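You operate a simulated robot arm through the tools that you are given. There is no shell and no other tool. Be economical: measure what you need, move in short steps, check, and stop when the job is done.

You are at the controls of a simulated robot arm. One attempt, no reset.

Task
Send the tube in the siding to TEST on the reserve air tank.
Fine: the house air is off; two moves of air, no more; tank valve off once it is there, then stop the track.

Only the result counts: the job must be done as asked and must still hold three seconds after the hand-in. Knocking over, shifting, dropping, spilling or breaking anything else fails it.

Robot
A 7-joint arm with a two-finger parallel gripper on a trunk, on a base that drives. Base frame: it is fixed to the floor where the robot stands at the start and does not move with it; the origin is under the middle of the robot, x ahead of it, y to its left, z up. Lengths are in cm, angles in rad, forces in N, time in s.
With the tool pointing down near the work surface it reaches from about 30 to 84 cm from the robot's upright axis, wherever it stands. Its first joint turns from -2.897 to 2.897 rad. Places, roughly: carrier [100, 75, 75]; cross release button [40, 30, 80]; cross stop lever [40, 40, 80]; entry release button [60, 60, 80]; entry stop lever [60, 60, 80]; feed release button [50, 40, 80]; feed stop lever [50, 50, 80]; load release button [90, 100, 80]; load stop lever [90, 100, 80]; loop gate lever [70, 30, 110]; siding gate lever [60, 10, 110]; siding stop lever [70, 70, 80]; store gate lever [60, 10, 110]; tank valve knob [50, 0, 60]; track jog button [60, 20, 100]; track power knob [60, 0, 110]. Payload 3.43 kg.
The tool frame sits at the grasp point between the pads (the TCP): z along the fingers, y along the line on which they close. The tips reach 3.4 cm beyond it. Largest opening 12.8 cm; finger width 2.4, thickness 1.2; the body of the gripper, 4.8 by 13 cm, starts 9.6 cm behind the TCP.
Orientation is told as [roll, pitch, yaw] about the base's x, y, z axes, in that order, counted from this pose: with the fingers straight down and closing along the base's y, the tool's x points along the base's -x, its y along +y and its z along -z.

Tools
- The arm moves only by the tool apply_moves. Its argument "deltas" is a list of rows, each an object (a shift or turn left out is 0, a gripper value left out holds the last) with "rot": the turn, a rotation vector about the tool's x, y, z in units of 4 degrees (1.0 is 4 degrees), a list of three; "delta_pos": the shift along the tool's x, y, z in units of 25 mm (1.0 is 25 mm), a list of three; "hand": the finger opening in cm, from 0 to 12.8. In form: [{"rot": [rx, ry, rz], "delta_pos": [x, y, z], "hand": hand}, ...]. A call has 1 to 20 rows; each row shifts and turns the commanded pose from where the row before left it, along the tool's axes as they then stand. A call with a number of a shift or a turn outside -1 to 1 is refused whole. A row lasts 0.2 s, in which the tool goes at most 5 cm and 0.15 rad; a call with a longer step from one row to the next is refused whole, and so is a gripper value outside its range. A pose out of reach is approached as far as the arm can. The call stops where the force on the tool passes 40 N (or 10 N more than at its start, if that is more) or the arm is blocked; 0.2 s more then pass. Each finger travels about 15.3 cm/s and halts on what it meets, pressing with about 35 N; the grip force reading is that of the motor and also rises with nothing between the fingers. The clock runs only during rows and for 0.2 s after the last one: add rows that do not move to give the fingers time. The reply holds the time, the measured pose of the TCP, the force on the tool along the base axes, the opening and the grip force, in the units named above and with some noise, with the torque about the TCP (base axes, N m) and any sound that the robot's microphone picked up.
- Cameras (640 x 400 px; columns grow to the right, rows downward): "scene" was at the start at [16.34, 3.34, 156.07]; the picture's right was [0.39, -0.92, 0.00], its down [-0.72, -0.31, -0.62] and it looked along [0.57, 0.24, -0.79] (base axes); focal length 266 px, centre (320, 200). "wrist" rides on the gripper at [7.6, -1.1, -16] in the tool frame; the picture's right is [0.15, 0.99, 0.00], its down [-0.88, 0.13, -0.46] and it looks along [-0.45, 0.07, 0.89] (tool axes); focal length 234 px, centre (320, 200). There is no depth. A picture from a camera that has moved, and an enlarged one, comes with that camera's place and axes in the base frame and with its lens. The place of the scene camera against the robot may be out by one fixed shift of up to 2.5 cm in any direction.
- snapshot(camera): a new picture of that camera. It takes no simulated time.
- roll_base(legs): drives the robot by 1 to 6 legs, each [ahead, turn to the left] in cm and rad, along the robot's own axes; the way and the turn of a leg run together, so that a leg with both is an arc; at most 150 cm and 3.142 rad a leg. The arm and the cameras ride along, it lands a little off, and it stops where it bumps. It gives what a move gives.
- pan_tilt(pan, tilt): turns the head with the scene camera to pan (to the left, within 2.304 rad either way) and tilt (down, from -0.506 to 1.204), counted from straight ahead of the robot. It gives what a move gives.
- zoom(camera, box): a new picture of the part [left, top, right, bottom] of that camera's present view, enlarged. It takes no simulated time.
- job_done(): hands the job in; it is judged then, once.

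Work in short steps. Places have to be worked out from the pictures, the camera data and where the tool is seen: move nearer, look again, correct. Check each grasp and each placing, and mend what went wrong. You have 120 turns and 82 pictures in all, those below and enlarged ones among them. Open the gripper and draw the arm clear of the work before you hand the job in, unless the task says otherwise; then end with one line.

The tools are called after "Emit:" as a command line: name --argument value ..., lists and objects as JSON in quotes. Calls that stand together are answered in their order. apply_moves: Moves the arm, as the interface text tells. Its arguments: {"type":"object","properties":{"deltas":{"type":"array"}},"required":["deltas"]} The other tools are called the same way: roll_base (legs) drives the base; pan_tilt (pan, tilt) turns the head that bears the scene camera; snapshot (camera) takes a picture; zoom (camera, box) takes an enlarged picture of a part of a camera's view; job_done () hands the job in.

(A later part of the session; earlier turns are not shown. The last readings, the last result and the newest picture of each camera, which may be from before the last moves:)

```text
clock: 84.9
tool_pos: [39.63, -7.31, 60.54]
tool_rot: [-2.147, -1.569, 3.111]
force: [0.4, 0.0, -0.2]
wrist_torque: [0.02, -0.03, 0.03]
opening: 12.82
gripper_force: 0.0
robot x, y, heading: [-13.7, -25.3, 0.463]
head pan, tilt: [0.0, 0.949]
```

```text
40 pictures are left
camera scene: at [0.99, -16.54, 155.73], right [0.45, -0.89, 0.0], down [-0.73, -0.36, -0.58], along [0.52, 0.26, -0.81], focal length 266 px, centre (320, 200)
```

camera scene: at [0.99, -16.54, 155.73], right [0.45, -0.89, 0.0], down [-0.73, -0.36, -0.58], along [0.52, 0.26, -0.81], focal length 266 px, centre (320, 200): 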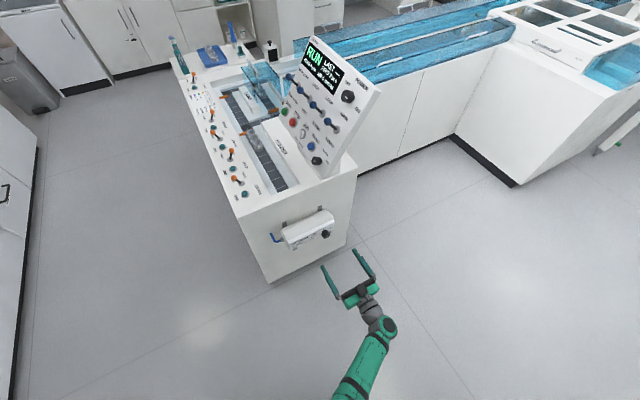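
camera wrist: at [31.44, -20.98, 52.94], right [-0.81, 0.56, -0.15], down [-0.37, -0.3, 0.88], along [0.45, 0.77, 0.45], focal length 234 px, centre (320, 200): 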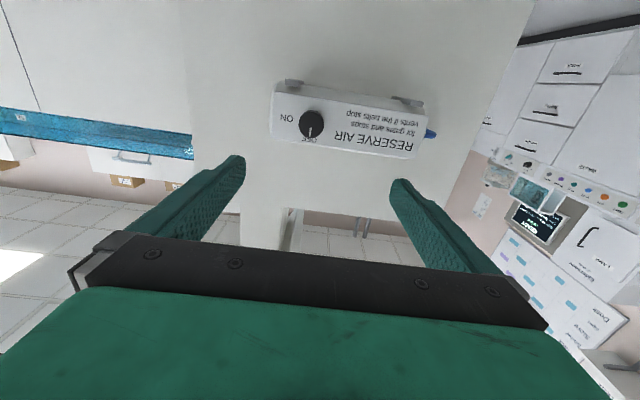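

Wrist view puts the knob about 2.7 cm below and 1.2 cm to the -y side of the tool axis. I correct, move 5 cm closer and look again.

Emit:
apply_moves --deltas '[{"delta_pos": [0.55, -0.23, 0]}, {"delta_pos": [0.55, -0.23, 0]}, {"delta_pos": [0, 0, 1]}, {"delta_pos": [0, 0, 1]}]'

Emit:
zoom --camera "wrist" --box '[220, 60, 460, 210]'

Emit:
zoom --camera "scene" --box '[270, 190, 420, 320]'

```text
clock: 85.9
tool_pos: [43.44, -4.02, 57.71]
tool_rot: [-1.765, -1.568, 2.725]
force: [0.7, 0.1, 0.0]
wrist_torque: [-0.04, -0.04, -0.01]
opening: 12.78
gripper_force: 0.1
robot x, y, heading: [-13.88, -24.82, 0.465]
head pan, tilt: [0.0, 0.949]
```

```text
2.67 times, centred on (340, 135) of wrist
camera zoom: at [35.17, -17.7, 50.11], right [-0.81, 0.57, -0.15], down [-0.37, -0.3, 0.88], along [0.45, 0.77, 0.45], focal length 624 px, centre (267, 373)
```

zoom: 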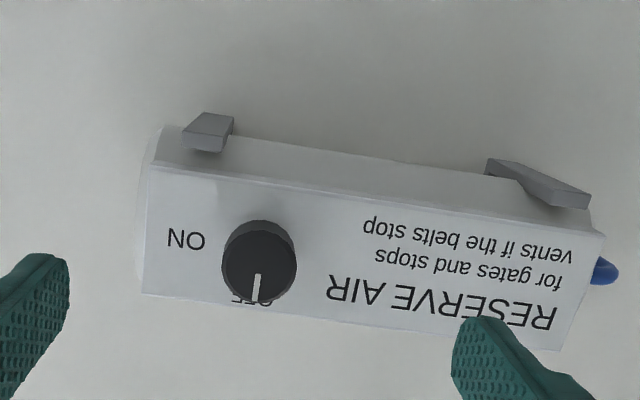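

```text
3.08 times, centred on (345, 255) of scene
camera zoom: at [0.93, -16.62, 155.73], right [0.45, -0.89, 0.0], down [-0.73, -0.36, -0.58], along [0.52, 0.26, -0.81], focal length 817 px, centre (243, 31)
```

zoom: 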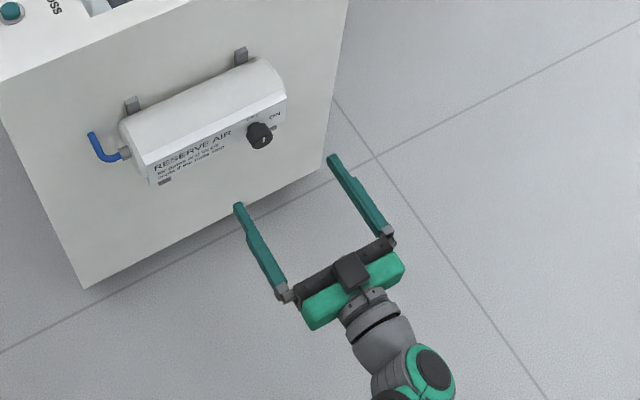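

Triangulated: the knob is centred on the tool axis, its front 7.5 cm ahead of the TCP. I advance 5.5 cm and close on it.

Emit:
apply_moves --deltas '[{"delta_pos": [0, 0, 0.55], "hand": 8}, {"delta_pos": [0, 0, 0.55]}, {"delta_pos": [0, 0, 0.55]}, {"delta_pos": [0, 0, 0.55]}, {"hand": 0}, {}, {}, {}]'

Emit:
zoom --camera "wrist" --box '[220, 60, 460, 210]'

```text
clock: 87.7
tool_pos: [46.6, 0.64, 57.83]
tool_rot: [-2.198, -1.571, -3.124]
force: [0.4, 0.6, 0.1]
wrist_torque: [0.0, 0.02, -0.01]
opening: 0.0
gripper_force: 33.3
robot x, y, heading: [-13.78, -24.98, 0.465]
head pan, tilt: [0.0, 0.949]
```

```text
2.67 times, centred on (340, 135) of wrist
camera zoom: at [38.51, -13.09, 50.13], right [-0.81, 0.56, -0.15], down [-0.37, -0.3, 0.88], along [0.45, 0.77, 0.45], focal length 624 px, centre (267, 373)
```

zoom: 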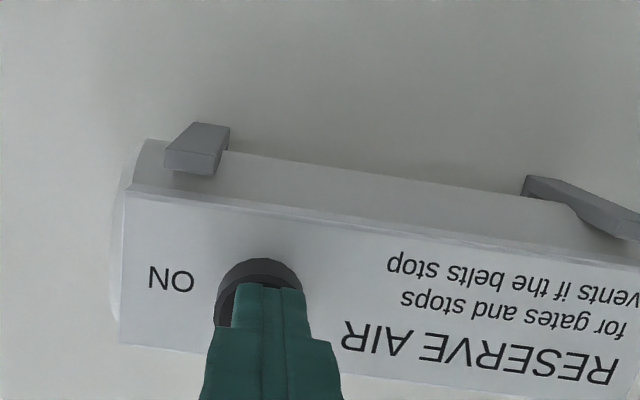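

The fingers closed just short of the knob: it's about 1 cm beyond the tips and slightly higher. I open, shift up 0.6 cm, advance 2.3 cm and close again.

Emit:
apply_moves --deltas '[{"hand": 7}, {}, {"delta_pos": [-0.24, 0, 0]}, {"delta_pos": [0, 0, 0.46]}, {"delta_pos": [0, 0, 0.46]}, {"hand": 0}, {}, {}]'

Emit:
zoom --camera "wrist" --box '[220, 60, 460, 210]'

```text
clock: 89.5
tool_pos: [48.15, 2.29, 58.28]
tool_rot: [-2.187, -1.57, -3.137]
force: [18.1, -1.8, -3.9]
wrist_torque: [-0.45, 0.27, 0.17]
opening: 3.17
gripper_force: 45.6
robot x, y, heading: [-13.8, -24.87, 0.463]
head pan, tilt: [0.0, 0.949]
```

```text
2.67 times, centred on (340, 135) of wrist
camera zoom: at [39.94, -11.26, 50.77], right [-0.81, 0.57, -0.15], down [-0.37, -0.3, 0.88], along [0.46, 0.77, 0.45], focal length 624 px, centre (267, 373)
```

zoom: 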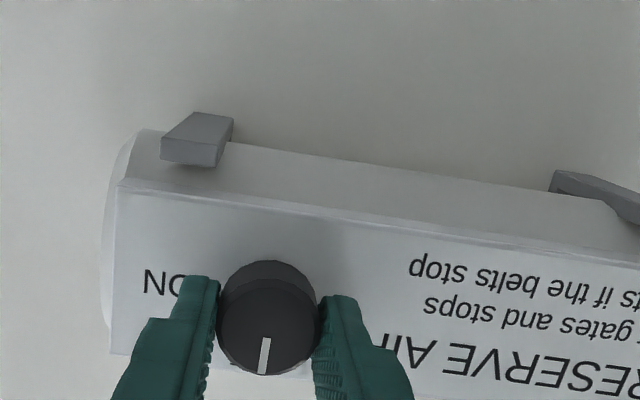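

Gripped (3.17 cm) with some sideways load; I ease 2.5 mm in -y and turn clockwise 48° first.

Emit:
apply_moves --deltas '[{"delta_pos": [0, -0.1, 0]}, {"rot": [0, 0, 1]}, {"rot": [0, 0, 1]}, {"rot": [0, 0, 1]}, {"rot": [0, 0, 1]}, {"rot": [0, 0, 1]}, {"rot": [0, 0, 1]}, {"rot": [0, 0, 1]}, {"rot": [0, 0, 1]}, {"rot": [0, 0, 1]}, {"rot": [0, 0, 1]}, {"rot": [0, 0, 1]}, {"rot": [0, 0, 1]}]'

Emit:
snapshot --camera "wrist"

```text
clock: 91.8
tool_pos: [48.25, 2.28, 58.19]
tool_rot: [1.568, -0.91, -0.608]
force: [7.9, 4.9, -9.7]
wrist_torque: [0.05, -0.1, 0.38]
opening: 3.19
gripper_force: 45.1
robot x, y, heading: [-13.68, -24.71, 0.465]
head pan, tilt: [0.0, 0.949]
stopped in row 11: the force on the tool passed its limit at 41 N (the readings are from after the stop); the commanded pose is now the measured one
```

```text
35 pictures are left
camera wrist: at [36.06, -8.58, 51.67], right [-0.71, 0.5, 0.49], down [0.1, -0.62, 0.78], along [0.69, 0.6, 0.4], focal length 234 px, centre (320, 200)
```

wrist: 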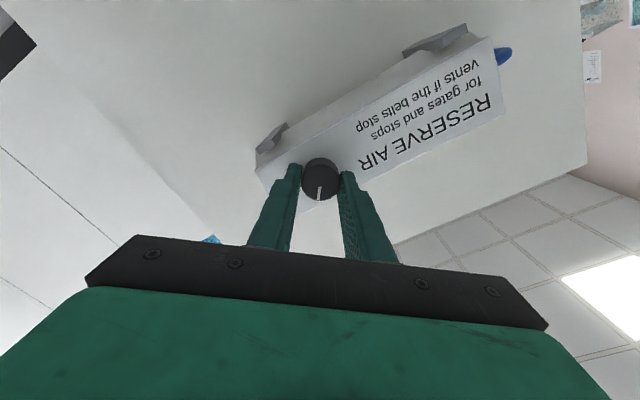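

The knob turned with the hand ~38°. The stop came from slight eccentricity; I continue.

Emit:
apply_moves --deltas '[{"rot": [0, 0, 1]}, {"rot": [0, 0, 1]}, {"rot": [0, 0, 1]}, {"rot": [0, 0, 1]}, {"rot": [0, 0, 1]}, {"rot": [0, 0, 1]}, {"rot": [0, 0, 1]}]'

```text
clock: 92.7
tool_pos: [48.34, 2.26, 58.24]
tool_rot: [1.565, -0.687, -0.607]
force: [10.1, 4.2, -10.0]
wrist_torque: [0.26, -0.22, 0.21]
opening: 3.17
gripper_force: 45.2
robot x, y, heading: [-13.78, -24.99, 0.464]
head pan, tilt: [0.0, 0.949]
stopped in row 4: the force on the tool passed its limit at 42 N (the readings are from after the stop); the commanded pose is now the measured one
```

Emit:
apply_moves --deltas '[{"delta_pos": [0.12, 0, 0]}, {"rot": [0, 0, 0.8]}, {"rot": [0, 0, 0.8]}, {"rot": [0, 0, 0.8], "delta_pos": [0.04, 0, 0]}, {"rot": [0, 0, 0.8]}, {"rot": [0, 0, 0.8], "delta_pos": [0.04, 0, 0]}, {"rot": [0, 0, 0.8]}, {"rot": [0, 0, 0.8]}]'

```text
clock: 94.0
tool_pos: [48.37, 2.34, 58.13]
tool_rot: [1.568, -0.454, -0.616]
force: [5.7, 1.2, -7.6]
wrist_torque: [0.4, -0.25, 0.26]
opening: 3.15
gripper_force: 44.8
robot x, y, heading: [-13.76, -24.83, 0.464]
head pan, tilt: [0.0, 0.949]
stopped in row 6: the force on the tool passed its limit at 41 N (the readings are from after the stop); the commanded pose is now the measured one
```

About 64° now. I release and regrip to shed the strain, then look.

Emit:
apply_moves --deltas '[{"hand": 5}, {}, {"hand": 0}, {}, {}]'

Emit:
zoom --camera "wrist" --box '[220, 100, 460, 250]'

```text
clock: 95.2
tool_pos: [48.44, 2.29, 58.09]
tool_rot: [1.568, -0.453, -0.619]
force: [7.6, 2.6, -8.9]
wrist_torque: [0.38, -0.32, 0.12]
opening: 3.15
gripper_force: 45.0
robot x, y, heading: [-13.58, -24.61, 0.468]
head pan, tilt: [0.0, 0.949]
```

```text
2.67 times, centred on (340, 175) of wrist
camera zoom: at [33.92, -7.04, 53.91], right [-0.46, 0.33, 0.83], down [0.34, -0.8, 0.5], along [0.82, 0.51, 0.26], focal length 624 px, centre (267, 267)
```

zoom: 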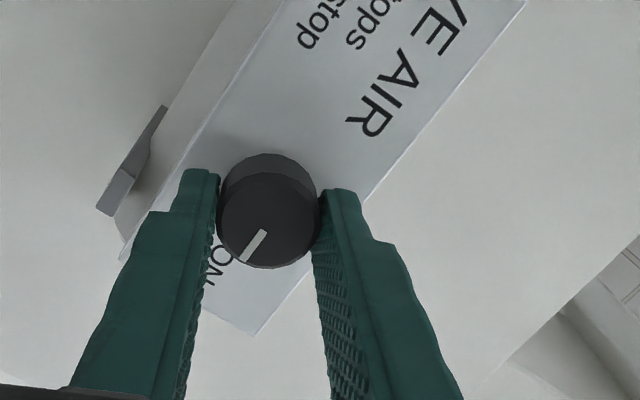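

The mark now points at ON (it snapped on). I release and check the display.

Emit:
apply_moves --deltas '[{"hand": 7}, {}, {"delta_pos": [0, 0, -1]}, {"delta_pos": [0, 0, -1]}, {"delta_pos": [0, 0, -1]}]'

Emit:
zoom --camera "scene" --box '[280, 30, 390, 170]'

Emit:
zoom --camera "wrist" --box '[220, 100, 460, 250]'

```text
clock: 96.4
tool_pos: [43.96, -3.82, 58.01]
tool_rot: [1.569, -0.454, -0.619]
force: [-0.3, -0.2, 0.0]
wrist_torque: [0.01, -0.01, 0.01]
opening: 6.99
gripper_force: 0.1
robot x, y, heading: [-13.52, -24.94, 0.47]
head pan, tilt: [0.0, 0.949]
```

```text
2.86 times, centred on (335, 100) of scene
camera zoom: at [1.02, -16.56, 155.73], right [0.45, -0.89, 0.0], down [-0.73, -0.36, -0.58], along [0.52, 0.26, -0.81], focal length 758 px, centre (277, 486)
```

zoom: 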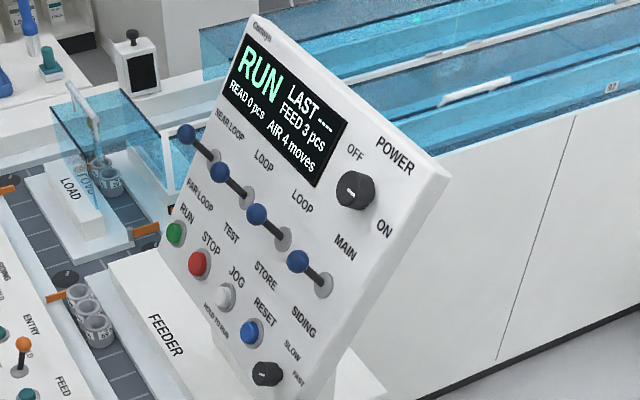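

```text
2.67 times, centred on (340, 175) of wrist
camera zoom: at [29.53, -13.17, 53.83], right [-0.46, 0.33, 0.83], down [0.34, -0.8, 0.5], along [0.82, 0.51, 0.26], focal length 624 px, centre (267, 267)
```

zoom: 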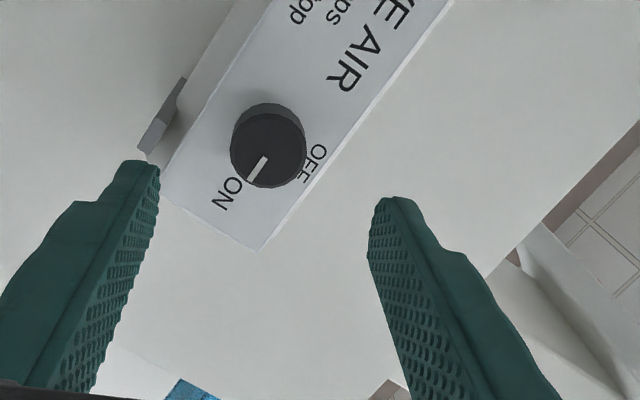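

AIR shows 4 moves, so nothing was consumed by opening. I now back the hand out, undo the roll, and raise it.

Emit:
apply_moves --deltas '[{"delta_pos": [0, 0, -0.5], "rot": [0, 0, -1]}, {"delta_pos": [0, 0, -0.5], "rot": [0, 0, -1]}, {"delta_pos": [0, 0, -0.5], "rot": [0, 0, -1]}, {"delta_pos": [0, 0, -0.5], "rot": [0, 0, -1]}, {"delta_pos": [0, 0, -0.5], "rot": [0, 0, -1]}, {"delta_pos": [0, 0, -0.5], "rot": [0, 0, -1]}, {"delta_pos": [0, 0, -0.5], "rot": [0, 0, -1]}, {"delta_pos": [0, 0, -0.5], "rot": [0, 0, -1]}, {"rot": [0, 0, -1]}, {"rot": [0, 0, -1]}, {"rot": [0, 0, -1]}, {"rot": [0, 0, -1]}, {"rot": [0, 0, -1]}, {"rot": [0, 0, -1]}, {"rot": [0, 0, -1]}, {"rot": [0, 0, -1]}]'

Emit:
apply_moves --deltas '[{"delta_pos": [-1, 0, 0]}, {"delta_pos": [-1, 0, 0]}, {"delta_pos": [-1, 0, 0]}, {"delta_pos": [-1, 0, 0]}, {"delta_pos": [-1, 0, 0]}, {"delta_pos": [-1, 0, 0]}, {"delta_pos": [-1, 0, 0]}, {"delta_pos": [-1, 0, 0]}, {"delta_pos": [-1, 0, 0]}, {"delta_pos": [-1, 0, 0]}, {"delta_pos": [-1, 0, 0]}, {"delta_pos": [-1, 0, 0]}, {"delta_pos": [-1, 0, 0]}, {"delta_pos": [-1, 0, 0]}, {"delta_pos": [-1, 0, 0]}, {"delta_pos": [-1, 0, 0]}, {"delta_pos": [-1, 0, 0]}, {"delta_pos": [-1, 0, 0]}, {"delta_pos": [-1, 0, 0]}]'

Emit:
apply_moves --deltas '[{"rot": [0, 1, 0]}, {"rot": [0, 1, 0]}, {"rot": [0, 1, 0]}, {"rot": [0, 1, 0]}, {"rot": [0, 1, 0]}, {"rot": [0, 1, 0]}, {"rot": [0, 1, 0]}, {"rot": [0, 1, 0]}, {"rot": [0, 1, 0]}, {"rot": [0, 1, 0]}, {"rot": [0, 1, 0]}, {"rot": [0, 1, 0]}, {"rot": [0, 1, 0]}, {"rot": [0, 1, 0]}, {"rot": [0, 1, 0]}, {"rot": [0, 1, 0]}, {"rot": [0, 1, 0]}, {"rot": [0, 1, 0]}, {"rot": [0, 1, 0]}]'

```text
clock: 99.8
tool_pos: [38.21, -12.0, 58.21]
tool_rot: [0.093, -1.569, 0.858]
force: [0.1, 0.2, 0.4]
wrist_torque: [-0.03, -0.01, 0.03]
opening: 6.98
gripper_force: 0.1
robot x, y, heading: [-13.92, -24.53, 0.468]
head pan, tilt: [0.0, 0.949]
```

```text
clock: 103.8
tool_pos: [38.22, -12.02, 105.78]
tool_rot: [0.51, -1.568, 0.444]
force: [0.2, 0.7, -0.7]
wrist_torque: [0.0, 0.02, 0.0]
opening: 7.0
gripper_force: 0.0
robot x, y, heading: [-13.99, -24.75, 0.464]
head pan, tilt: [0.0, 0.949]
```

```text
clock: 107.8
tool_pos: [38.1, -12.04, 105.61]
tool_rot: [0.001, -0.24, 0.951]
force: [-0.5, 0.3, 0.0]
wrist_torque: [0.04, 0.0, 0.02]
opening: 7.01
gripper_force: 0.0
robot x, y, heading: [-14.11, -24.68, 0.461]
head pan, tilt: [0.0, 0.949]
```

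I level the tool, raise it, close the fingers, then drive to about (-6, 42) facing the panel and console.

Emit:
apply_moves --deltas '[{"rot": [0, 0.86, 0], "hand": 0}, {"rot": [0, 0.86, 0]}, {"rot": [0, 0.86, 0]}, {"rot": [0, 0.86, 0]}, {"delta_pos": [0, 0, -1]}, {"delta_pos": [0, 0, -1]}, {"delta_pos": [0, 0, -1]}, {"delta_pos": [0, 0, -1]}, {"delta_pos": [0, 0, -1]}, {"delta_pos": [0, 0, -1]}, {"delta_pos": [0, 0, -1]}, {"delta_pos": [0, 0, -1]}, {"delta_pos": [0, 0, -1]}]'

Emit:
roll_base --legs '[[0, 0.987], [67.5, 0], [0, -1.15]]'

Emit:
pan_tilt --pan -0.3 --tilt 0.8

Emit:
snapshot --camera "scene"

```text
clock: 110.6
tool_pos: [38.31, -12.17, 128.28]
tool_rot: [0.003, 0.002, 0.956]
force: [0.2, 0.4, 0.0]
wrist_torque: [0.01, 0.01, -0.03]
opening: 0.02
gripper_force: 32.8
robot x, y, heading: [-13.95, -24.89, 0.468]
head pan, tilt: [0.0, 0.949]
```

```text
clock: 120.4
tool_pos: [49.17, 45.7, 128.22]
tool_rot: [0.002, -0.001, 0.774]
force: [1.2, -0.1, -0.7]
wrist_torque: [0.01, 0.02, 0.02]
opening: 0.02
gripper_force: 32.8
robot x, y, heading: [-4.18, 42.58, 0.282]
head pan, tilt: [0.0, 0.949]
```

```text
clock: 121.2
tool_pos: [49.2, 45.61, 127.99]
tool_rot: [0.002, -0.001, 0.772]
force: [-0.1, -0.4, 0.1]
wrist_torque: [0.0, 0.03, -0.02]
opening: 0.0
gripper_force: 33.5
robot x, y, heading: [-4.81, 42.37, 0.285]
head pan, tilt: [-0.3, 0.799]
```

```text
31 pictures are left
camera scene: at [12.65, 45.61, 156.88], right [-0.02, -1.0, 0.0], down [-0.72, 0.01, -0.7], along [0.7, -0.01, -0.72], focal length 266 px, centre (320, 200)
```

scene: 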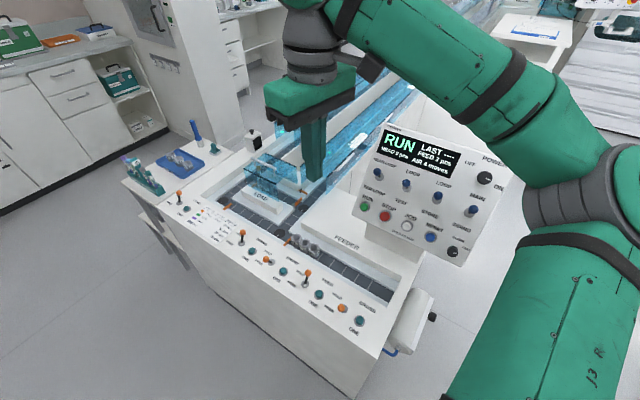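

The display may have changed ("FEED 2?"). Zoom on display and levers.

Emit:
zoom --camera "scene" --box '[280, 110, 500, 270]'

```text
2.50 times, centred on (390, 190) of scene
camera zoom: at [12.65, 45.61, 156.88], right [-0.02, -1.0, 0.0], down [-0.72, 0.01, -0.7], along [0.7, -0.01, -0.72], focal length 664 px, centre (145, 225)
```

zoom: 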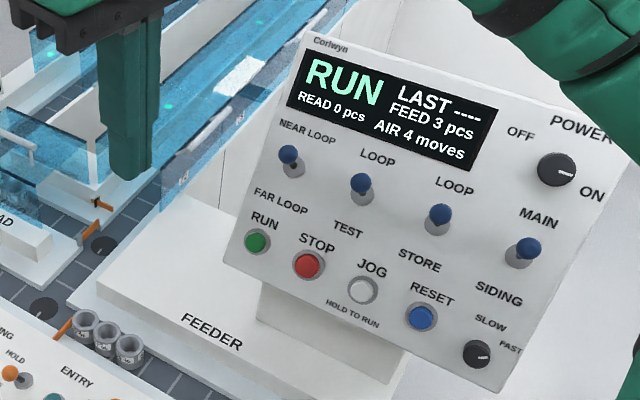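

Display is FEED 3, AIR 4; levers all up. The TEST lever ball is at about (64.5, 22, 109.8). I move the closed fingers above it at z 128 and look with the wrist camera.

Emit:
apply_moves --deltas '[{"delta_pos": [0.183, -0.92, 0]}, {"delta_pos": [0.183, -0.92, 0]}, {"delta_pos": [0.183, -0.92, 0]}, {"delta_pos": [0.183, -0.92, 0]}, {"delta_pos": [0.183, -0.92, 0]}, {"delta_pos": [0.183, -0.92, 0]}, {"delta_pos": [0.183, -0.92, 0]}, {"delta_pos": [0.183, -0.92, 0]}, {"delta_pos": [0.183, -0.92, 0]}, {"delta_pos": [0.183, -0.92, 0]}, {"delta_pos": [0.183, -0.92, 0]}, {"delta_pos": [0.183, -0.92, 0]}]'

Emit:
snapshot --camera "wrist"

Emit:
zoom --camera "scene" --box '[320, 110, 500, 270]'

```text
clock: 123.8
tool_pos: [64.51, 22.17, 127.98]
tool_rot: [-0.001, -0.002, 0.773]
force: [-0.5, 0.1, 0.4]
wrist_torque: [0.01, -0.08, 0.02]
opening: 0.0
gripper_force: 32.9
robot x, y, heading: [-4.41, 42.79, 0.286]
head pan, tilt: [-0.3, 0.799]
```

```text
29 pictures are left
camera wrist: at [59.86, 16.17, 143.98], right [-0.8, 0.61, 0.0], down [0.54, 0.71, 0.46], along [0.28, 0.36, -0.89], focal length 234 px, centre (320, 200)
```

wrist: 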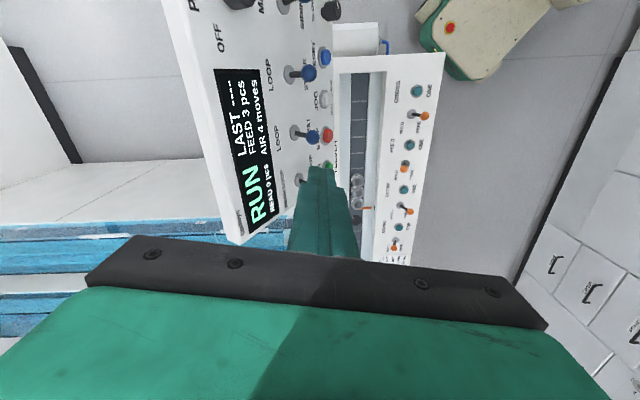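

```text
2.50 times, centred on (410, 190) of scene
camera zoom: at [12.64, 45.61, 156.89], right [-0.02, -1.0, 0.0], down [-0.72, 0.01, -0.7], along [0.7, -0.01, -0.72], focal length 664 px, centre (95, 225)
```

zoom: 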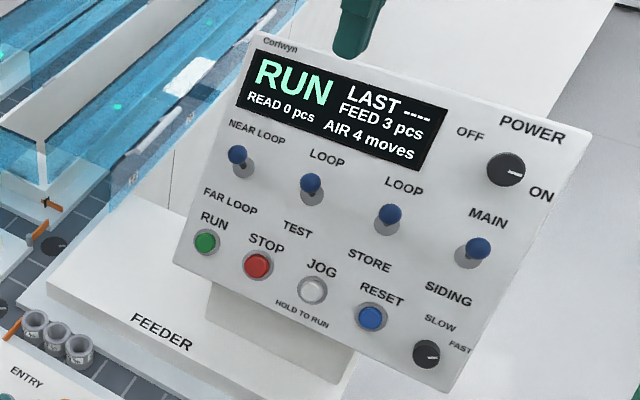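

Both cameras agree: ball at about (65.4, 21.4, 108.8). I come down just above it on the panel side, then push along the panel's down direction.

Emit:
apply_moves --deltas '[{"delta_pos": [-0.07, -0.74, 0]}, {"delta_pos": [0, 0, 1]}, {"delta_pos": [0, 0, 1]}, {"delta_pos": [0, 0, 1]}, {"delta_pos": [0, 0, 1]}, {"delta_pos": [0, 0, 0.9]}]'

Emit:
zoom --camera "scene" --box '[350, 120, 450, 230]'

```text
clock: 125.2
tool_pos: [66.06, 20.72, 115.61]
tool_rot: [-0.001, -0.004, 0.772]
force: [-1.3, 0.5, 0.4]
wrist_torque: [-0.04, -0.03, 0.01]
opening: 0.02
gripper_force: 33.4
robot x, y, heading: [-4.34, 42.44, 0.284]
head pan, tilt: [-0.3, 0.799]
```

```text
3.64 times, centred on (400, 175) of scene
camera zoom: at [12.64, 45.61, 156.89], right [-0.02, -1.0, 0.0], down [-0.72, 0.01, -0.7], along [0.7, -0.01, -0.72], focal length 965 px, centre (29, 291)
```

zoom: 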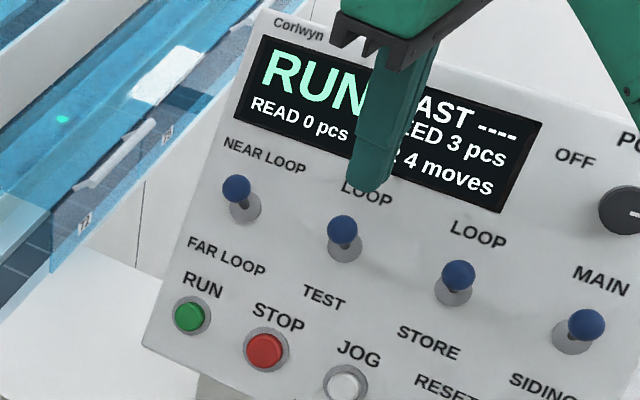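

Emit:
zoom --camera "wrist" --box '[240, 60, 400, 260]'

```text
2.00 times, centred on (320, 160) of wrist
camera zoom: at [61.34, 14.62, 131.78], right [-0.8, 0.61, 0.0], down [0.54, 0.71, 0.46], along [0.28, 0.36, -0.89], focal length 468 px, centre (320, 280)
```

zoom: 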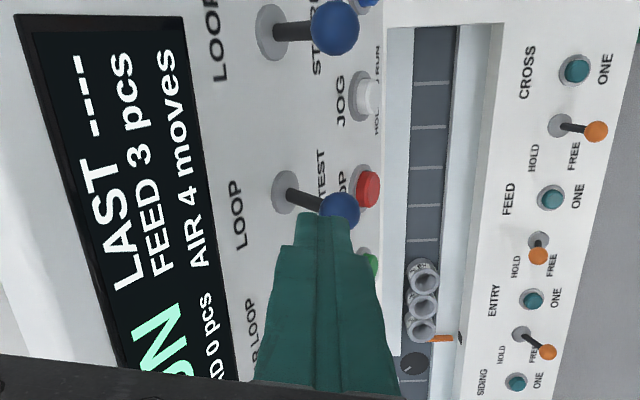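

Along the row the tip is aligned with the ball, ~1 cm on the panel side and above. I press down and outward along the panel.

Emit:
apply_moves --deltas '[{"delta_pos": [-0.06, 0.1, 0.5]}, {"delta_pos": [0, 0, 0.46]}, {"delta_pos": [0.03, 0.17, 0.28]}, {"delta_pos": [0.03, 0.17, 0.28]}, {"delta_pos": [0.03, 0.17, 0.28]}, {"delta_pos": [0.03, 0.17, 0.28]}, {"delta_pos": [0.03, 0.17, 0.28]}, {"delta_pos": [0.03, 0.17, 0.28]}]'

Emit:
zoom --camera "scene" --box '[350, 120, 450, 230]'

```text
clock: 127.1
tool_pos: [63.99, 22.38, 109.63]
tool_rot: [-0.01, -0.008, 0.77]
force: [-1.2, -1.2, 6.3]
wrist_torque: [-0.06, 0.06, 0.05]
opening: 0.0
gripper_force: 32.3
robot x, y, heading: [-4.31, 42.28, 0.284]
head pan, tilt: [-0.3, 0.799]
stopped in row 8: the force on the tool passed its limit at 43 N (the readings are from after the stop); the commanded pose is now the measured one
```

```text
3.64 times, centred on (400, 175) of scene
camera zoom: at [12.63, 45.6, 156.89], right [-0.02, -1.0, 0.0], down [-0.72, 0.01, -0.7], along [0.7, -0.01, -0.72], focal length 965 px, centre (29, 291)
```

zoom: 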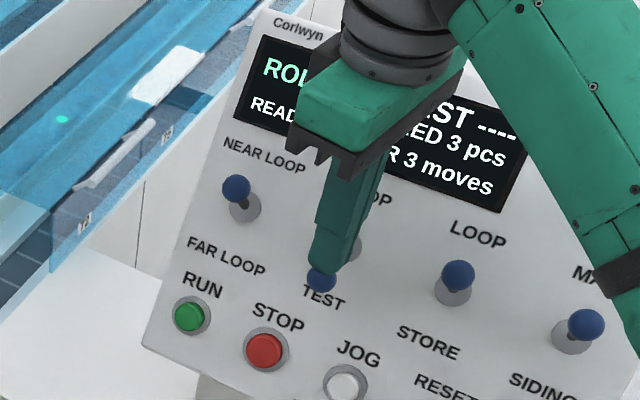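

Lever is at TEST, AIR 3. The heading on the display changed ("RO…"); I lift clear straight up and read it.

Emit:
apply_moves --deltas '[{"delta_pos": [0, 0, -1]}, {"delta_pos": [0, 0, -1]}, {"delta_pos": [0, 0, -1]}, {"delta_pos": [0, 0, -1]}, {"delta_pos": [0, 0, -1]}, {"delta_pos": [0, 0, -1]}, {"delta_pos": [0, 0, -1]}, {"delta_pos": [0, 1, 0]}, {"delta_pos": [0, 1, 0]}, {"delta_pos": [0, 1, 0]}, {"delta_pos": [0, 1, 0]}, {"delta_pos": [0, 1, 0]}, {"delta_pos": [0, 1, 0]}]'

Emit:
zoom --camera "scene" --box '[320, 110, 500, 270]'

```text
clock: 129.9
tool_pos: [53.38, 33.35, 126.97]
tool_rot: [-0.009, -0.009, 0.77]
force: [0.1, -0.5, 0.9]
wrist_torque: [0.01, 0.03, 0.0]
opening: 0.01
gripper_force: 32.6
robot x, y, heading: [-4.42, 42.36, 0.281]
head pan, tilt: [-0.3, 0.799]
```

```text
2.50 times, centred on (410, 190) of scene
camera zoom: at [12.66, 45.59, 156.89], right [-0.02, -1.0, 0.0], down [-0.72, 0.01, -0.7], along [0.7, -0.01, -0.72], focal length 664 px, centre (95, 225)
```

zoom: 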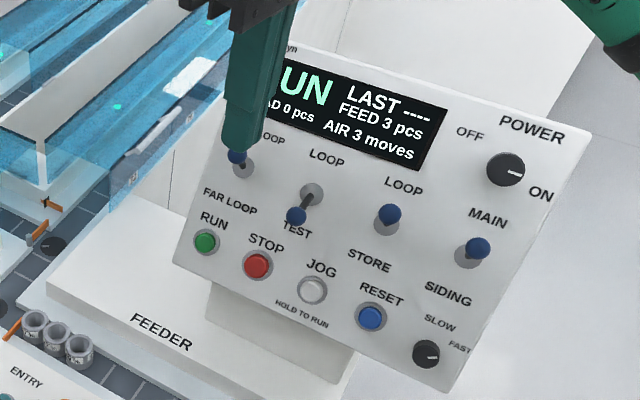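

AIR 3, RUN, lever at TEST. The SIDING "ONE" button is at about (66, 68.7, 77) by both cameras; I move over it at height and look down.

Emit:
apply_moves --deltas '[{"delta_pos": [-0.963, 0.475, 0]}, {"delta_pos": [-0.963, 0.475, 0]}, {"delta_pos": [-0.963, 0.475, 0]}, {"delta_pos": [-0.963, 0.475, 0]}, {"delta_pos": [-0.963, 0.475, 0]}, {"delta_pos": [-0.963, 0.475, 0]}, {"delta_pos": [-0.963, 0.475, 0]}, {"delta_pos": [-0.963, 0.475, 0]}, {"delta_pos": [-0.963, 0.475, 0]}, {"delta_pos": [-0.963, 0.475, 0]}, {"delta_pos": [-0.963, 0.475, 0]}, {"delta_pos": [-0.963, 0.475, 0]}, {"delta_pos": [-0.963, 0.475, 0]}, {"delta_pos": [-0.963, 0.475, 0]}]'

Emit:
apply_moves --deltas '[{"delta_pos": [0, 0, 1]}, {"delta_pos": [0, 0, 1]}, {"delta_pos": [0, 0, 1]}, {"delta_pos": [0, 0, 1]}, {"delta_pos": [0, 0, 1]}, {"delta_pos": [0, 0, 1]}, {"delta_pos": [0, 0, 1]}, {"delta_pos": [0, 0, 1]}, {"delta_pos": [0, 0, 1]}, {"delta_pos": [0, 0, 1]}, {"delta_pos": [0, 0, 1]}, {"delta_pos": [0, 0, 1]}]'

Emit:
snapshot --camera "wrist"

```text
clock: 132.9
tool_pos: [66.26, 68.87, 126.96]
tool_rot: [-0.009, -0.009, 0.767]
force: [0.4, -0.5, -0.3]
wrist_torque: [0.07, 0.0, -0.01]
opening: 0.01
gripper_force: 33.2
robot x, y, heading: [-4.32, 42.42, 0.283]
head pan, tilt: [-0.3, 0.799]
```

```text
clock: 135.5
tool_pos: [66.21, 68.69, 97.12]
tool_rot: [-0.009, -0.01, 0.769]
force: [0.9, 0.3, 0.9]
wrist_torque: [-0.01, 0.0, 0.0]
opening: 0.01
gripper_force: 32.5
robot x, y, heading: [-4.65, 42.82, 0.284]
head pan, tilt: [-0.3, 0.799]
```

```text
23 pictures are left
camera wrist: at [61.46, 62.63, 113.15], right [-0.79, 0.61, -0.01], down [0.53, 0.71, 0.46], along [0.29, 0.36, -0.89], focal length 234 px, centre (320, 200)
```

wrist: 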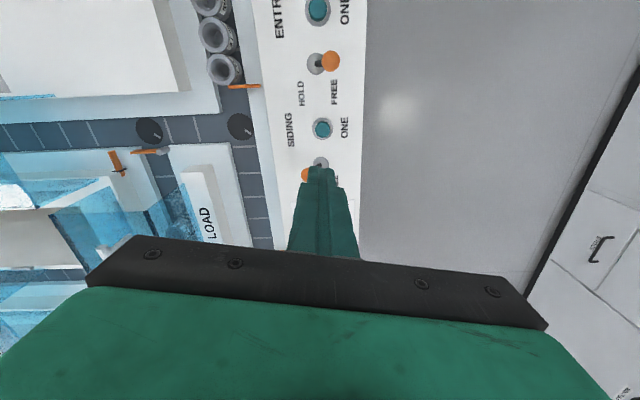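

The SIDING ONE button is at about (65.9, 67.7). I shift and descend 12 cm to just above it and check.

Emit:
apply_moves --deltas '[{"delta_pos": [0.36, -0.2, 0]}, {"delta_pos": [0, 0, 1]}, {"delta_pos": [0, 0, 1]}, {"delta_pos": [0, 0, 1]}, {"delta_pos": [0, 0, 1]}, {"delta_pos": [0, 0, 0.8]}]'

Emit:
zoom --camera "wrist" --box '[240, 80, 400, 230]'

```text
clock: 136.9
tool_pos: [66.17, 67.76, 85.28]
tool_rot: [-0.009, -0.012, 0.77]
force: [-0.7, -0.6, 0.4]
wrist_torque: [0.02, 0.01, 0.0]
opening: 0.01
gripper_force: 33.1
robot x, y, heading: [-4.22, 42.25, 0.284]
head pan, tilt: [-0.3, 0.799]
```

```text
2.67 times, centred on (320, 155) of wrist
camera zoom: at [61.33, 61.72, 101.15], right [-0.79, 0.61, -0.01], down [0.54, 0.71, 0.46], along [0.29, 0.36, -0.89], focal length 624 px, centre (320, 320)
```

zoom: 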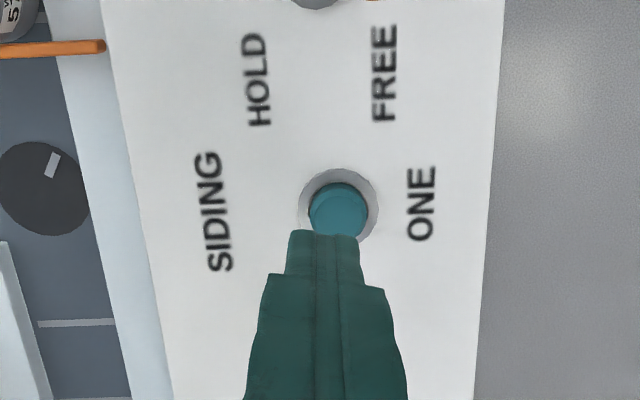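

Centred within 0.6 cm; I correct and press straight down until it bottoms, then lift right away.

Emit:
apply_moves --deltas '[{"delta_pos": [0.16, 0.17, 0]}, {"delta_pos": [0, 0, 0.4]}, {"delta_pos": [0, 0, 0.4]}, {"delta_pos": [0, 0, 0.4]}, {"delta_pos": [0, 0, 0.3]}, {"delta_pos": [0, 0, 0.3]}, {"delta_pos": [0, 0, 0.3]}, {"delta_pos": [0, 0, -0.7]}, {"delta_pos": [0, 0, -0.7]}, {"delta_pos": [0, 0, -0.7]}, {"delta_pos": [0, 0, -0.7]}]'

```text
clock: 138.4
tool_pos: [65.76, 67.79, 81.0]
tool_rot: [-0.013, -0.015, 0.772]
force: [-5.6, -1.8, 20.4]
wrist_torque: [-0.15, 0.33, -0.01]
opening: 0.0
gripper_force: 33.4
robot x, y, heading: [-4.11, 42.41, 0.28]
head pan, tilt: [-0.3, 0.799]
heard: click
stopped in row 7: the force on the tool passed its limit at 48 N (the readings are from after the stop); the commanded pose is now the measured one
```

Clicked. I lift at once, clear of the console, and look at the display and the siding.

Emit:
apply_moves --deltas '[{"delta_pos": [0, 0, -1]}, {"delta_pos": [0, 0, -1]}, {"delta_pos": [0, 0, -1]}, {"delta_pos": [0, 0, -1]}, {"delta_pos": [0, 0, -1]}, {"delta_pos": [0, 0, -1]}]'

Emit:
snapshot --camera "scene"

```text
clock: 139.8
tool_pos: [65.47, 67.74, 95.74]
tool_rot: [-0.011, -0.013, 0.771]
force: [0.2, -0.5, -0.7]
wrist_torque: [0.02, -0.02, -0.04]
opening: 0.0
gripper_force: 32.8
robot x, y, heading: [-4.38, 42.71, 0.285]
head pan, tilt: [-0.3, 0.799]
```

```text
21 pictures are left
camera scene: at [12.66, 45.62, 156.88], right [-0.02, -1.0, 0.0], down [-0.72, 0.01, -0.7], along [0.7, -0.01, -0.72], focal length 266 px, centre (320, 200)
```

scene: 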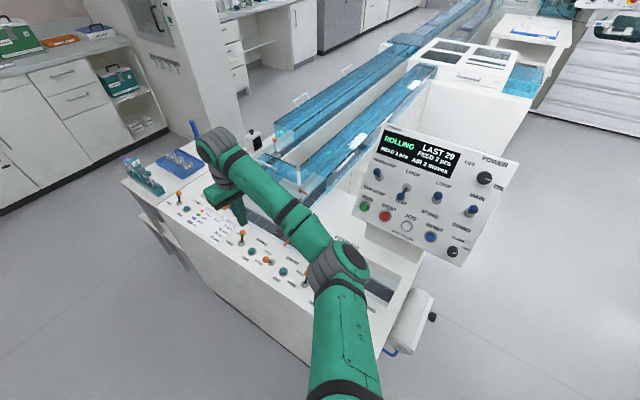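

Display: ROLLING, AIR 2, LAST 29. I raise the arm further while the carrier rolls, then check.

Emit:
apply_moves --deltas '[{"delta_pos": [0, 0, -1]}, {"delta_pos": [0, 0, -1]}, {"delta_pos": [0, 0, -1]}, {"delta_pos": [0, 0, -1]}, {"delta_pos": [0, 0, -1]}, {"delta_pos": [0, 0, -1]}, {"delta_pos": [0, 0, -1]}, {"delta_pos": [0, 0, -1]}, {"delta_pos": [0, 0, -1]}, {"delta_pos": [0, 0, -1]}, {"delta_pos": [0, 0, -1]}, {"delta_pos": [0, 0, -1]}, {"delta_pos": [0, 0, -1]}, {}, {}, {}, {}, {}, {}, {}]'

Emit:
zoom --camera "scene" --box '[340, 20, 570, 200]'

```text
clock: 144.0
tool_pos: [65.09, 67.8, 128.25]
tool_rot: [-0.009, -0.013, 0.772]
force: [0.4, -0.3, -0.2]
wrist_torque: [0.0, 0.01, -0.04]
opening: 0.0
gripper_force: 32.6
robot x, y, heading: [-4.46, 42.74, 0.284]
head pan, tilt: [-0.3, 0.799]
```

```text
2.22 times, centred on (455, 110) of scene
camera zoom: at [12.65, 45.61, 156.88], right [-0.02, -1.0, 0.0], down [-0.72, 0.01, -0.7], along [0.7, -0.01, -0.72], focal length 590 px, centre (20, 400)
```

zoom: 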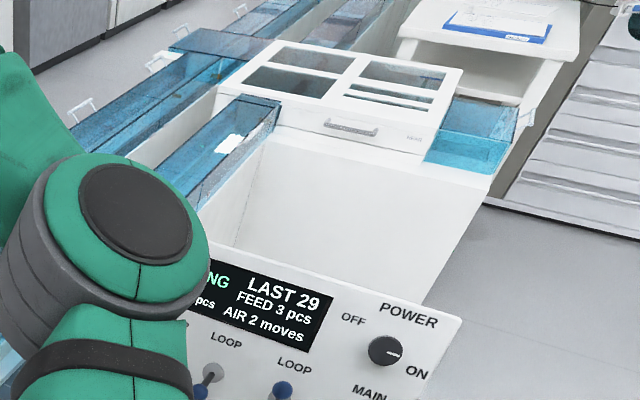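

Still ROLLING. Meanwhile I bring the hand in and drive back to the tank stand.

Emit:
apply_moves --deltas '[{"delta_pos": [0.97, -0.164, 0], "hand": 7}, {"delta_pos": [0.97, -0.164, 0]}, {"delta_pos": [0.97, -0.164, 0]}, {"delta_pos": [0.97, -0.164, 0]}, {"delta_pos": [0.97, -0.164, 0]}, {"delta_pos": [0.97, -0.164, 0]}, {"delta_pos": [0.97, -0.164, 0]}, {"delta_pos": [0.97, -0.164, 0]}, {"delta_pos": [0.97, -0.164, 0]}, {"delta_pos": [0.97, -0.164, 0]}, {"delta_pos": [0.97, -0.164, 0]}]'

Emit:
roll_base --legs '[[0, 1.15], [-68, 0], [0, -0.97]]'

Emit:
pan_tilt --pan -0.15 --tilt 0.75

Emit:
snapshot --camera "scene"

```text
clock: 146.4
tool_pos: [48.94, 45.94, 127.84]
tool_rot: [-0.01, -0.011, 0.771]
force: [0.0, 1.0, -0.6]
wrist_torque: [-0.04, 0.01, 0.04]
opening: 7.02
gripper_force: 0.0
robot x, y, heading: [-4.56, 42.79, 0.282]
head pan, tilt: [-0.3, 0.799]
```

```text
clock: 156.2
tool_pos: [36.44, -13.7, 127.81]
tool_rot: [-0.012, -0.011, 0.927]
force: [-0.9, -0.2, 0.1]
wrist_torque: [0.0, -0.01, -0.02]
opening: 6.98
gripper_force: 0.1
robot x, y, heading: [-15.6, -25.67, 0.437]
head pan, tilt: [-0.3, 0.799]
```

```text
clock: 156.9
tool_pos: [36.59, -13.74, 127.81]
tool_rot: [-0.009, -0.012, 0.926]
force: [-0.4, 0.9, 0.1]
wrist_torque: [0.03, -0.01, 0.0]
opening: 7.01
gripper_force: 0.2
robot x, y, heading: [-15.79, -25.54, 0.437]
head pan, tilt: [-0.15, 0.75]
```

```text
19 pictures are left
camera scene: at [0.77, -18.38, 157.28], right [0.28, -0.96, 0.0], down [-0.65, -0.19, -0.73], along [0.7, 0.21, -0.68], focal length 266 px, centre (320, 200)
```

scene: 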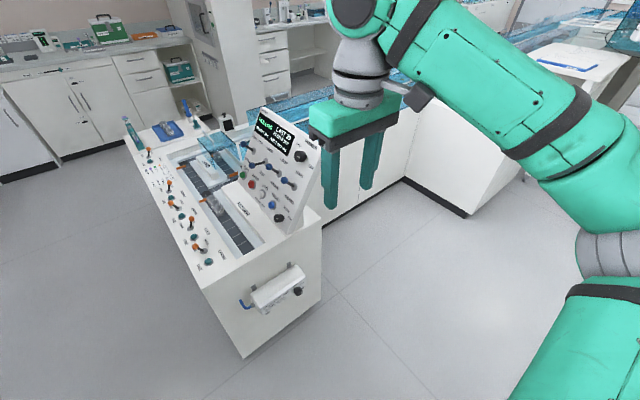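

I repeat the knob approach: lower, pitch the hand to horizontal, and go down to knob height, 10 cm short of the grip pose.

Emit:
apply_moves --deltas '[{"rot": [0, 0, -0.55]}, {"delta_pos": [0, 0, 1]}, {"delta_pos": [0, 0, 1]}, {"delta_pos": [0, 0, 1]}, {"delta_pos": [0, 0, 1]}, {"delta_pos": [0, 0, 1]}, {"delta_pos": [0, 0, 1]}, {"delta_pos": [0, 0, 1]}, {"delta_pos": [0, 0, 1]}, {"delta_pos": [0, 0, 1]}]'

Emit:
apply_moves --deltas '[{"rot": [0, -1, 0]}, {"rot": [0, -1, 0]}, {"rot": [0, -1, 0]}, {"rot": [0, -1, 0]}, {"rot": [0, -1, 0]}, {"rot": [0, -1, 0]}, {"rot": [0, -1, 0]}, {"rot": [0, -1, 0]}, {"rot": [0, -1, 0]}, {"rot": [0, -1, 0]}, {"rot": [0, -1, 0]}, {"rot": [0, -1, 0]}, {"rot": [0, -1, 0]}, {"rot": [0, -1, 0]}, {"rot": [0, -1, 0]}, {"rot": [0, -1, 0]}, {"rot": [0, -1, 0]}, {"rot": [0, -1, 0]}, {"rot": [0, -1, 0]}]'

Emit:
zoom --camera "scene" --box '[230, 80, 350, 230]'

```text
clock: 159.1
tool_pos: [37.02, -13.78, 105.44]
tool_rot: [-0.01, -0.014, 0.966]
force: [-0.9, -0.2, -0.3]
wrist_torque: [-0.01, -0.03, 0.03]
opening: 7.0
gripper_force: 0.0
robot x, y, heading: [-15.35, -25.45, 0.44]
head pan, tilt: [-0.15, 0.75]
```

```text
clock: 163.1
tool_pos: [36.88, -13.73, 105.3]
tool_rot: [-0.05, -1.339, 1.013]
force: [0.2, 0.0, -0.1]
wrist_torque: [0.04, -0.02, 0.01]
opening: 7.01
gripper_force: 0.0
robot x, y, heading: [-15.82, -25.54, 0.437]
head pan, tilt: [-0.15, 0.75]
```

```text
2.67 times, centred on (290, 155) of scene
camera zoom: at [0.76, -18.38, 157.29], right [0.28, -0.96, 0.0], down [-0.65, -0.19, -0.73], along [0.7, 0.21, -0.68], focal length 708 px, centre (400, 320)
```

zoom: 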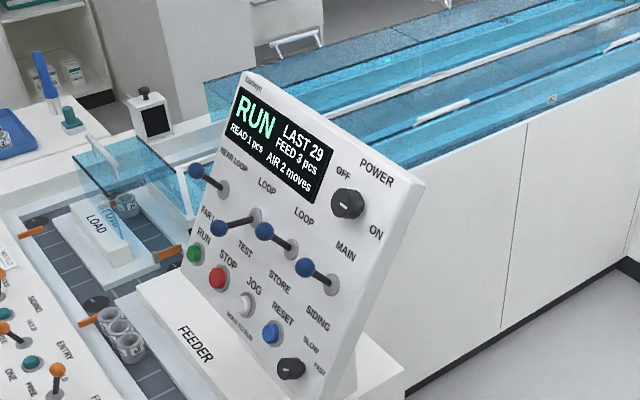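

Display is back to RUN, READ 1, AIR 2; one empty carrier left in the siding. Check the TEST dock for the tube before closing the valve.

Emit:
pan_tilt --pan -0.5 --tilt 0.5

Emit:
snapshot --camera "scene"

```text
clock: 163.9
tool_pos: [36.91, -13.58, 105.37]
tool_rot: [-0.048, -1.338, 1.012]
force: [0.0, -0.3, -1.4]
wrist_torque: [0.03, -0.01, 0.02]
opening: 7.02
gripper_force: 0.2
robot x, y, heading: [-15.7, -25.18, 0.437]
head pan, tilt: [-0.499, 0.499]
```

```text
17 pictures are left
camera scene: at [1.89, -21.28, 159.48], right [-0.06, -1.0, 0.0], down [-0.48, 0.03, -0.88], along [0.88, -0.05, -0.48], focal length 266 px, centre (320, 200)
```

scene: 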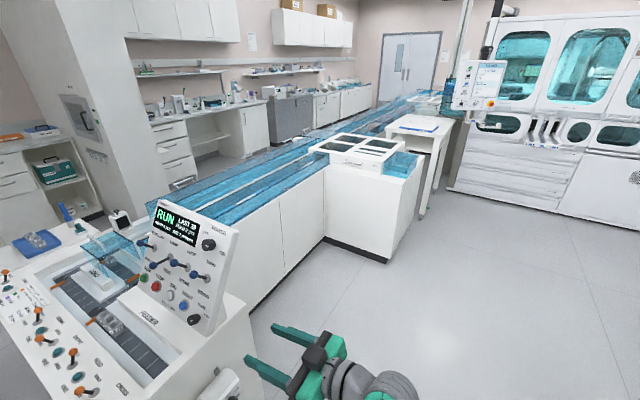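

Emit:
zoom --camera "scene" --box '[300, 125, 430, 205]'

```text
4.92 times, centred on (365, 165) of scene
camera zoom: at [1.89, -21.28, 159.48], right [-0.06, -1.0, 0.0], down [-0.48, 0.03, -0.88], along [0.88, -0.05, -0.48], focal length 1307 px, centre (98, 372)
```

zoom: 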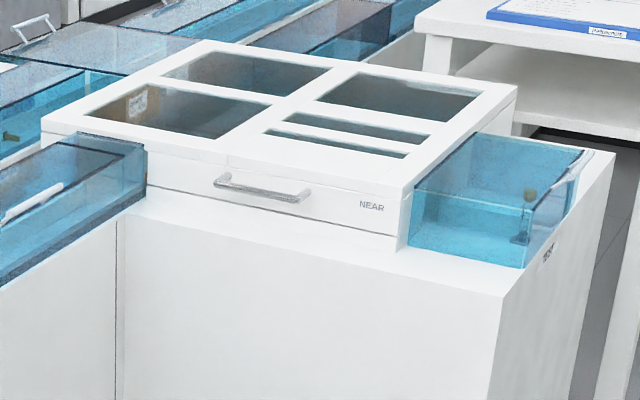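

The tube stands at the end of the TEST dock. Now close the valve: finish pitching and lower to knob height.

Emit:
apply_moves --deltas '[{"rot": [0, -0.83, 0]}, {"rot": [0, -0.83, 0]}, {"rot": [0, -0.83, 0]}, {"rot": [0, -0.83, 0]}, {"delta_pos": [1, 0, 0]}, {"delta_pos": [1, 0, 0]}, {"delta_pos": [1, 0, 0]}, {"delta_pos": [1, 0, 0]}, {"delta_pos": [1, 0, 0]}, {"delta_pos": [1, 0, 0]}, {"delta_pos": [1, 0, 0]}, {"delta_pos": [1, 0, 0]}, {"delta_pos": [1, 0, 0]}, {"delta_pos": [1, 0, 0]}, {"delta_pos": [1, 0, 0]}, {"delta_pos": [1, 0, 0]}, {"delta_pos": [1, 0, 0]}, {"delta_pos": [1, 0, 0]}]'

Emit:
apply_moves --deltas '[{"delta_pos": [0.97, -0.14, 0]}, {"delta_pos": [0.97, 0, 0]}, {"delta_pos": [0.97, 0, 0]}, {"delta_pos": [0.97, 0, 0]}, {"delta_pos": [0.97, 0, 0]}, {"delta_pos": [0, 0, 1]}, {"delta_pos": [0, 0, 1]}]'

Emit:
snapshot --camera "wrist"

```text
clock: 167.7
tool_pos: [37.38, -13.77, 70.29]
tool_rot: [-1.502, -1.561, 2.468]
force: [-1.0, 0.0, 0.2]
wrist_torque: [0.01, -0.05, 0.01]
opening: 6.99
gripper_force: 0.0
robot x, y, heading: [-15.76, -25.75, 0.436]
head pan, tilt: [-0.499, 0.499]
```

```text
clock: 169.3
tool_pos: [40.33, -9.95, 58.36]
tool_rot: [-1.472, -1.56, 2.437]
force: [-0.1, 0.0, 0.6]
wrist_torque: [0.01, -0.01, 0.02]
opening: 7.01
gripper_force: 0.1
robot x, y, heading: [-15.55, -25.47, 0.439]
head pan, tilt: [-0.499, 0.499]
```

```text
15 pictures are left
camera wrist: at [32.42, -23.79, 50.87], right [-0.81, 0.56, -0.16], down [-0.37, -0.29, 0.88], along [0.45, 0.77, 0.45], focal length 234 px, centre (320, 200)
```

wrist: 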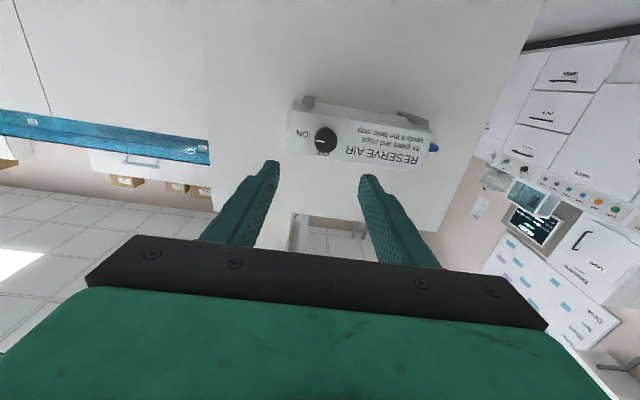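

I centre on the knob, pre-roll the hand +64° (the range that worked before) while advancing 9 cm, and look.

Emit:
apply_moves --deltas '[{"delta_pos": [0.1, 0.22, 0]}, {"delta_pos": [0, 0, 0.6], "rot": [0, 0, 1]}, {"delta_pos": [0, 0, 0.6], "rot": [0, 0, 1]}, {"delta_pos": [0, 0, 0.6], "rot": [0, 0, 1]}, {"delta_pos": [0, 0, 0.6], "rot": [0, 0, 1]}, {"delta_pos": [0, 0, 0.6], "rot": [0, 0, 1]}, {"delta_pos": [0, 0, 0.6], "rot": [0, 0, 1]}, {"rot": [0, 0, 1]}, {"rot": [0, 0, 1]}, {"rot": [0, 0, 1]}, {"rot": [0, 0, 1]}, {"rot": [0, 0, 1]}, {"rot": [0, 0, 1]}, {"rot": [0, 0, 1]}, {"rot": [0, 0, 1]}, {"rot": [0, 0, 1]}, {"rot": [0, 0, 1]}]'

Emit:
zoom --camera "wrist" --box '[220, 100, 460, 250]'

```text
clock: 172.9
tool_pos: [45.29, -2.25, 57.98]
tool_rot: [1.57, -0.465, -0.605]
force: [0.6, -0.3, -0.7]
wrist_torque: [0.01, 0.01, -0.01]
opening: 7.0
gripper_force: 0.1
robot x, y, heading: [-15.6, -25.14, 0.435]
head pan, tilt: [-0.499, 0.499]
```

```text
2.67 times, centred on (340, 175) of wrist
camera zoom: at [30.91, -11.83, 53.66], right [-0.47, 0.33, 0.82], down [0.34, -0.79, 0.51], along [0.81, 0.52, 0.26], focal length 624 px, centre (267, 267)
```

zoom: 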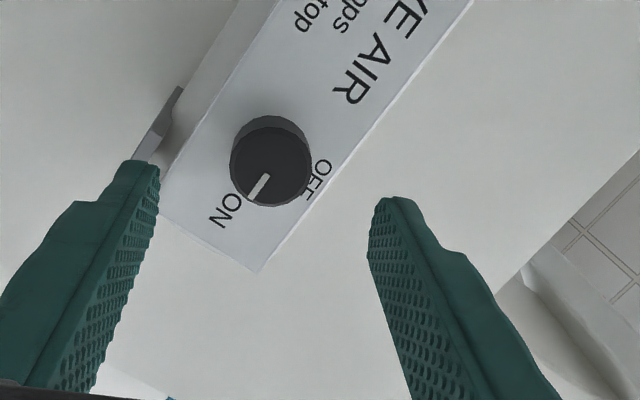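

Centred. I advance 5.4 cm, grip, and begin turning back counter-clockwise.

Emit:
apply_moves --deltas '[{"delta_pos": [0, 0.04, 0.54]}, {"delta_pos": [0, 0.04, 0.54]}, {"delta_pos": [0, 0, 0.54]}, {"delta_pos": [0, 0, 0.54]}, {"hand": 0}, {}, {}]'

Emit:
apply_moves --deltas '[{"rot": [0, 0, -1]}, {"rot": [0, 0, -1]}, {"rot": [0, 0, -1]}, {"rot": [0, 0, -1]}, {"rot": [0, 0, -1]}, {"rot": [0, 0, -1]}, {"rot": [0, 0, -1]}, {"rot": [0, 0, -1]}, {"rot": [0, 0, -1]}, {"rot": [0, 0, -1]}, {"rot": [0, 0, -1]}, {"rot": [0, 0, -1]}, {"rot": [0, 0, -1]}, {"rot": [0, 0, -1]}, {"rot": [0, 0, -1]}, {"rot": [0, 0, -1]}]'

```text
clock: 174.5
tool_pos: [48.18, 2.21, 58.13]
tool_rot: [1.566, -0.464, -0.605]
force: [21.2, 4.9, -21.5]
wrist_torque: [-0.04, -0.12, -0.64]
opening: 3.19
gripper_force: 44.5
robot x, y, heading: [-15.84, -25.52, 0.441]
head pan, tilt: [-0.499, 0.499]
```

```text
clock: 177.9
tool_pos: [48.07, 2.22, 58.28]
tool_rot: [-1.588, -1.558, 2.556]
force: [-0.8, 10.9, 14.9]
wrist_torque: [-0.12, 0.08, -0.28]
opening: 3.17
gripper_force: 45.2
robot x, y, heading: [-15.61, -25.92, 0.44]
head pan, tilt: [-0.499, 0.499]
```

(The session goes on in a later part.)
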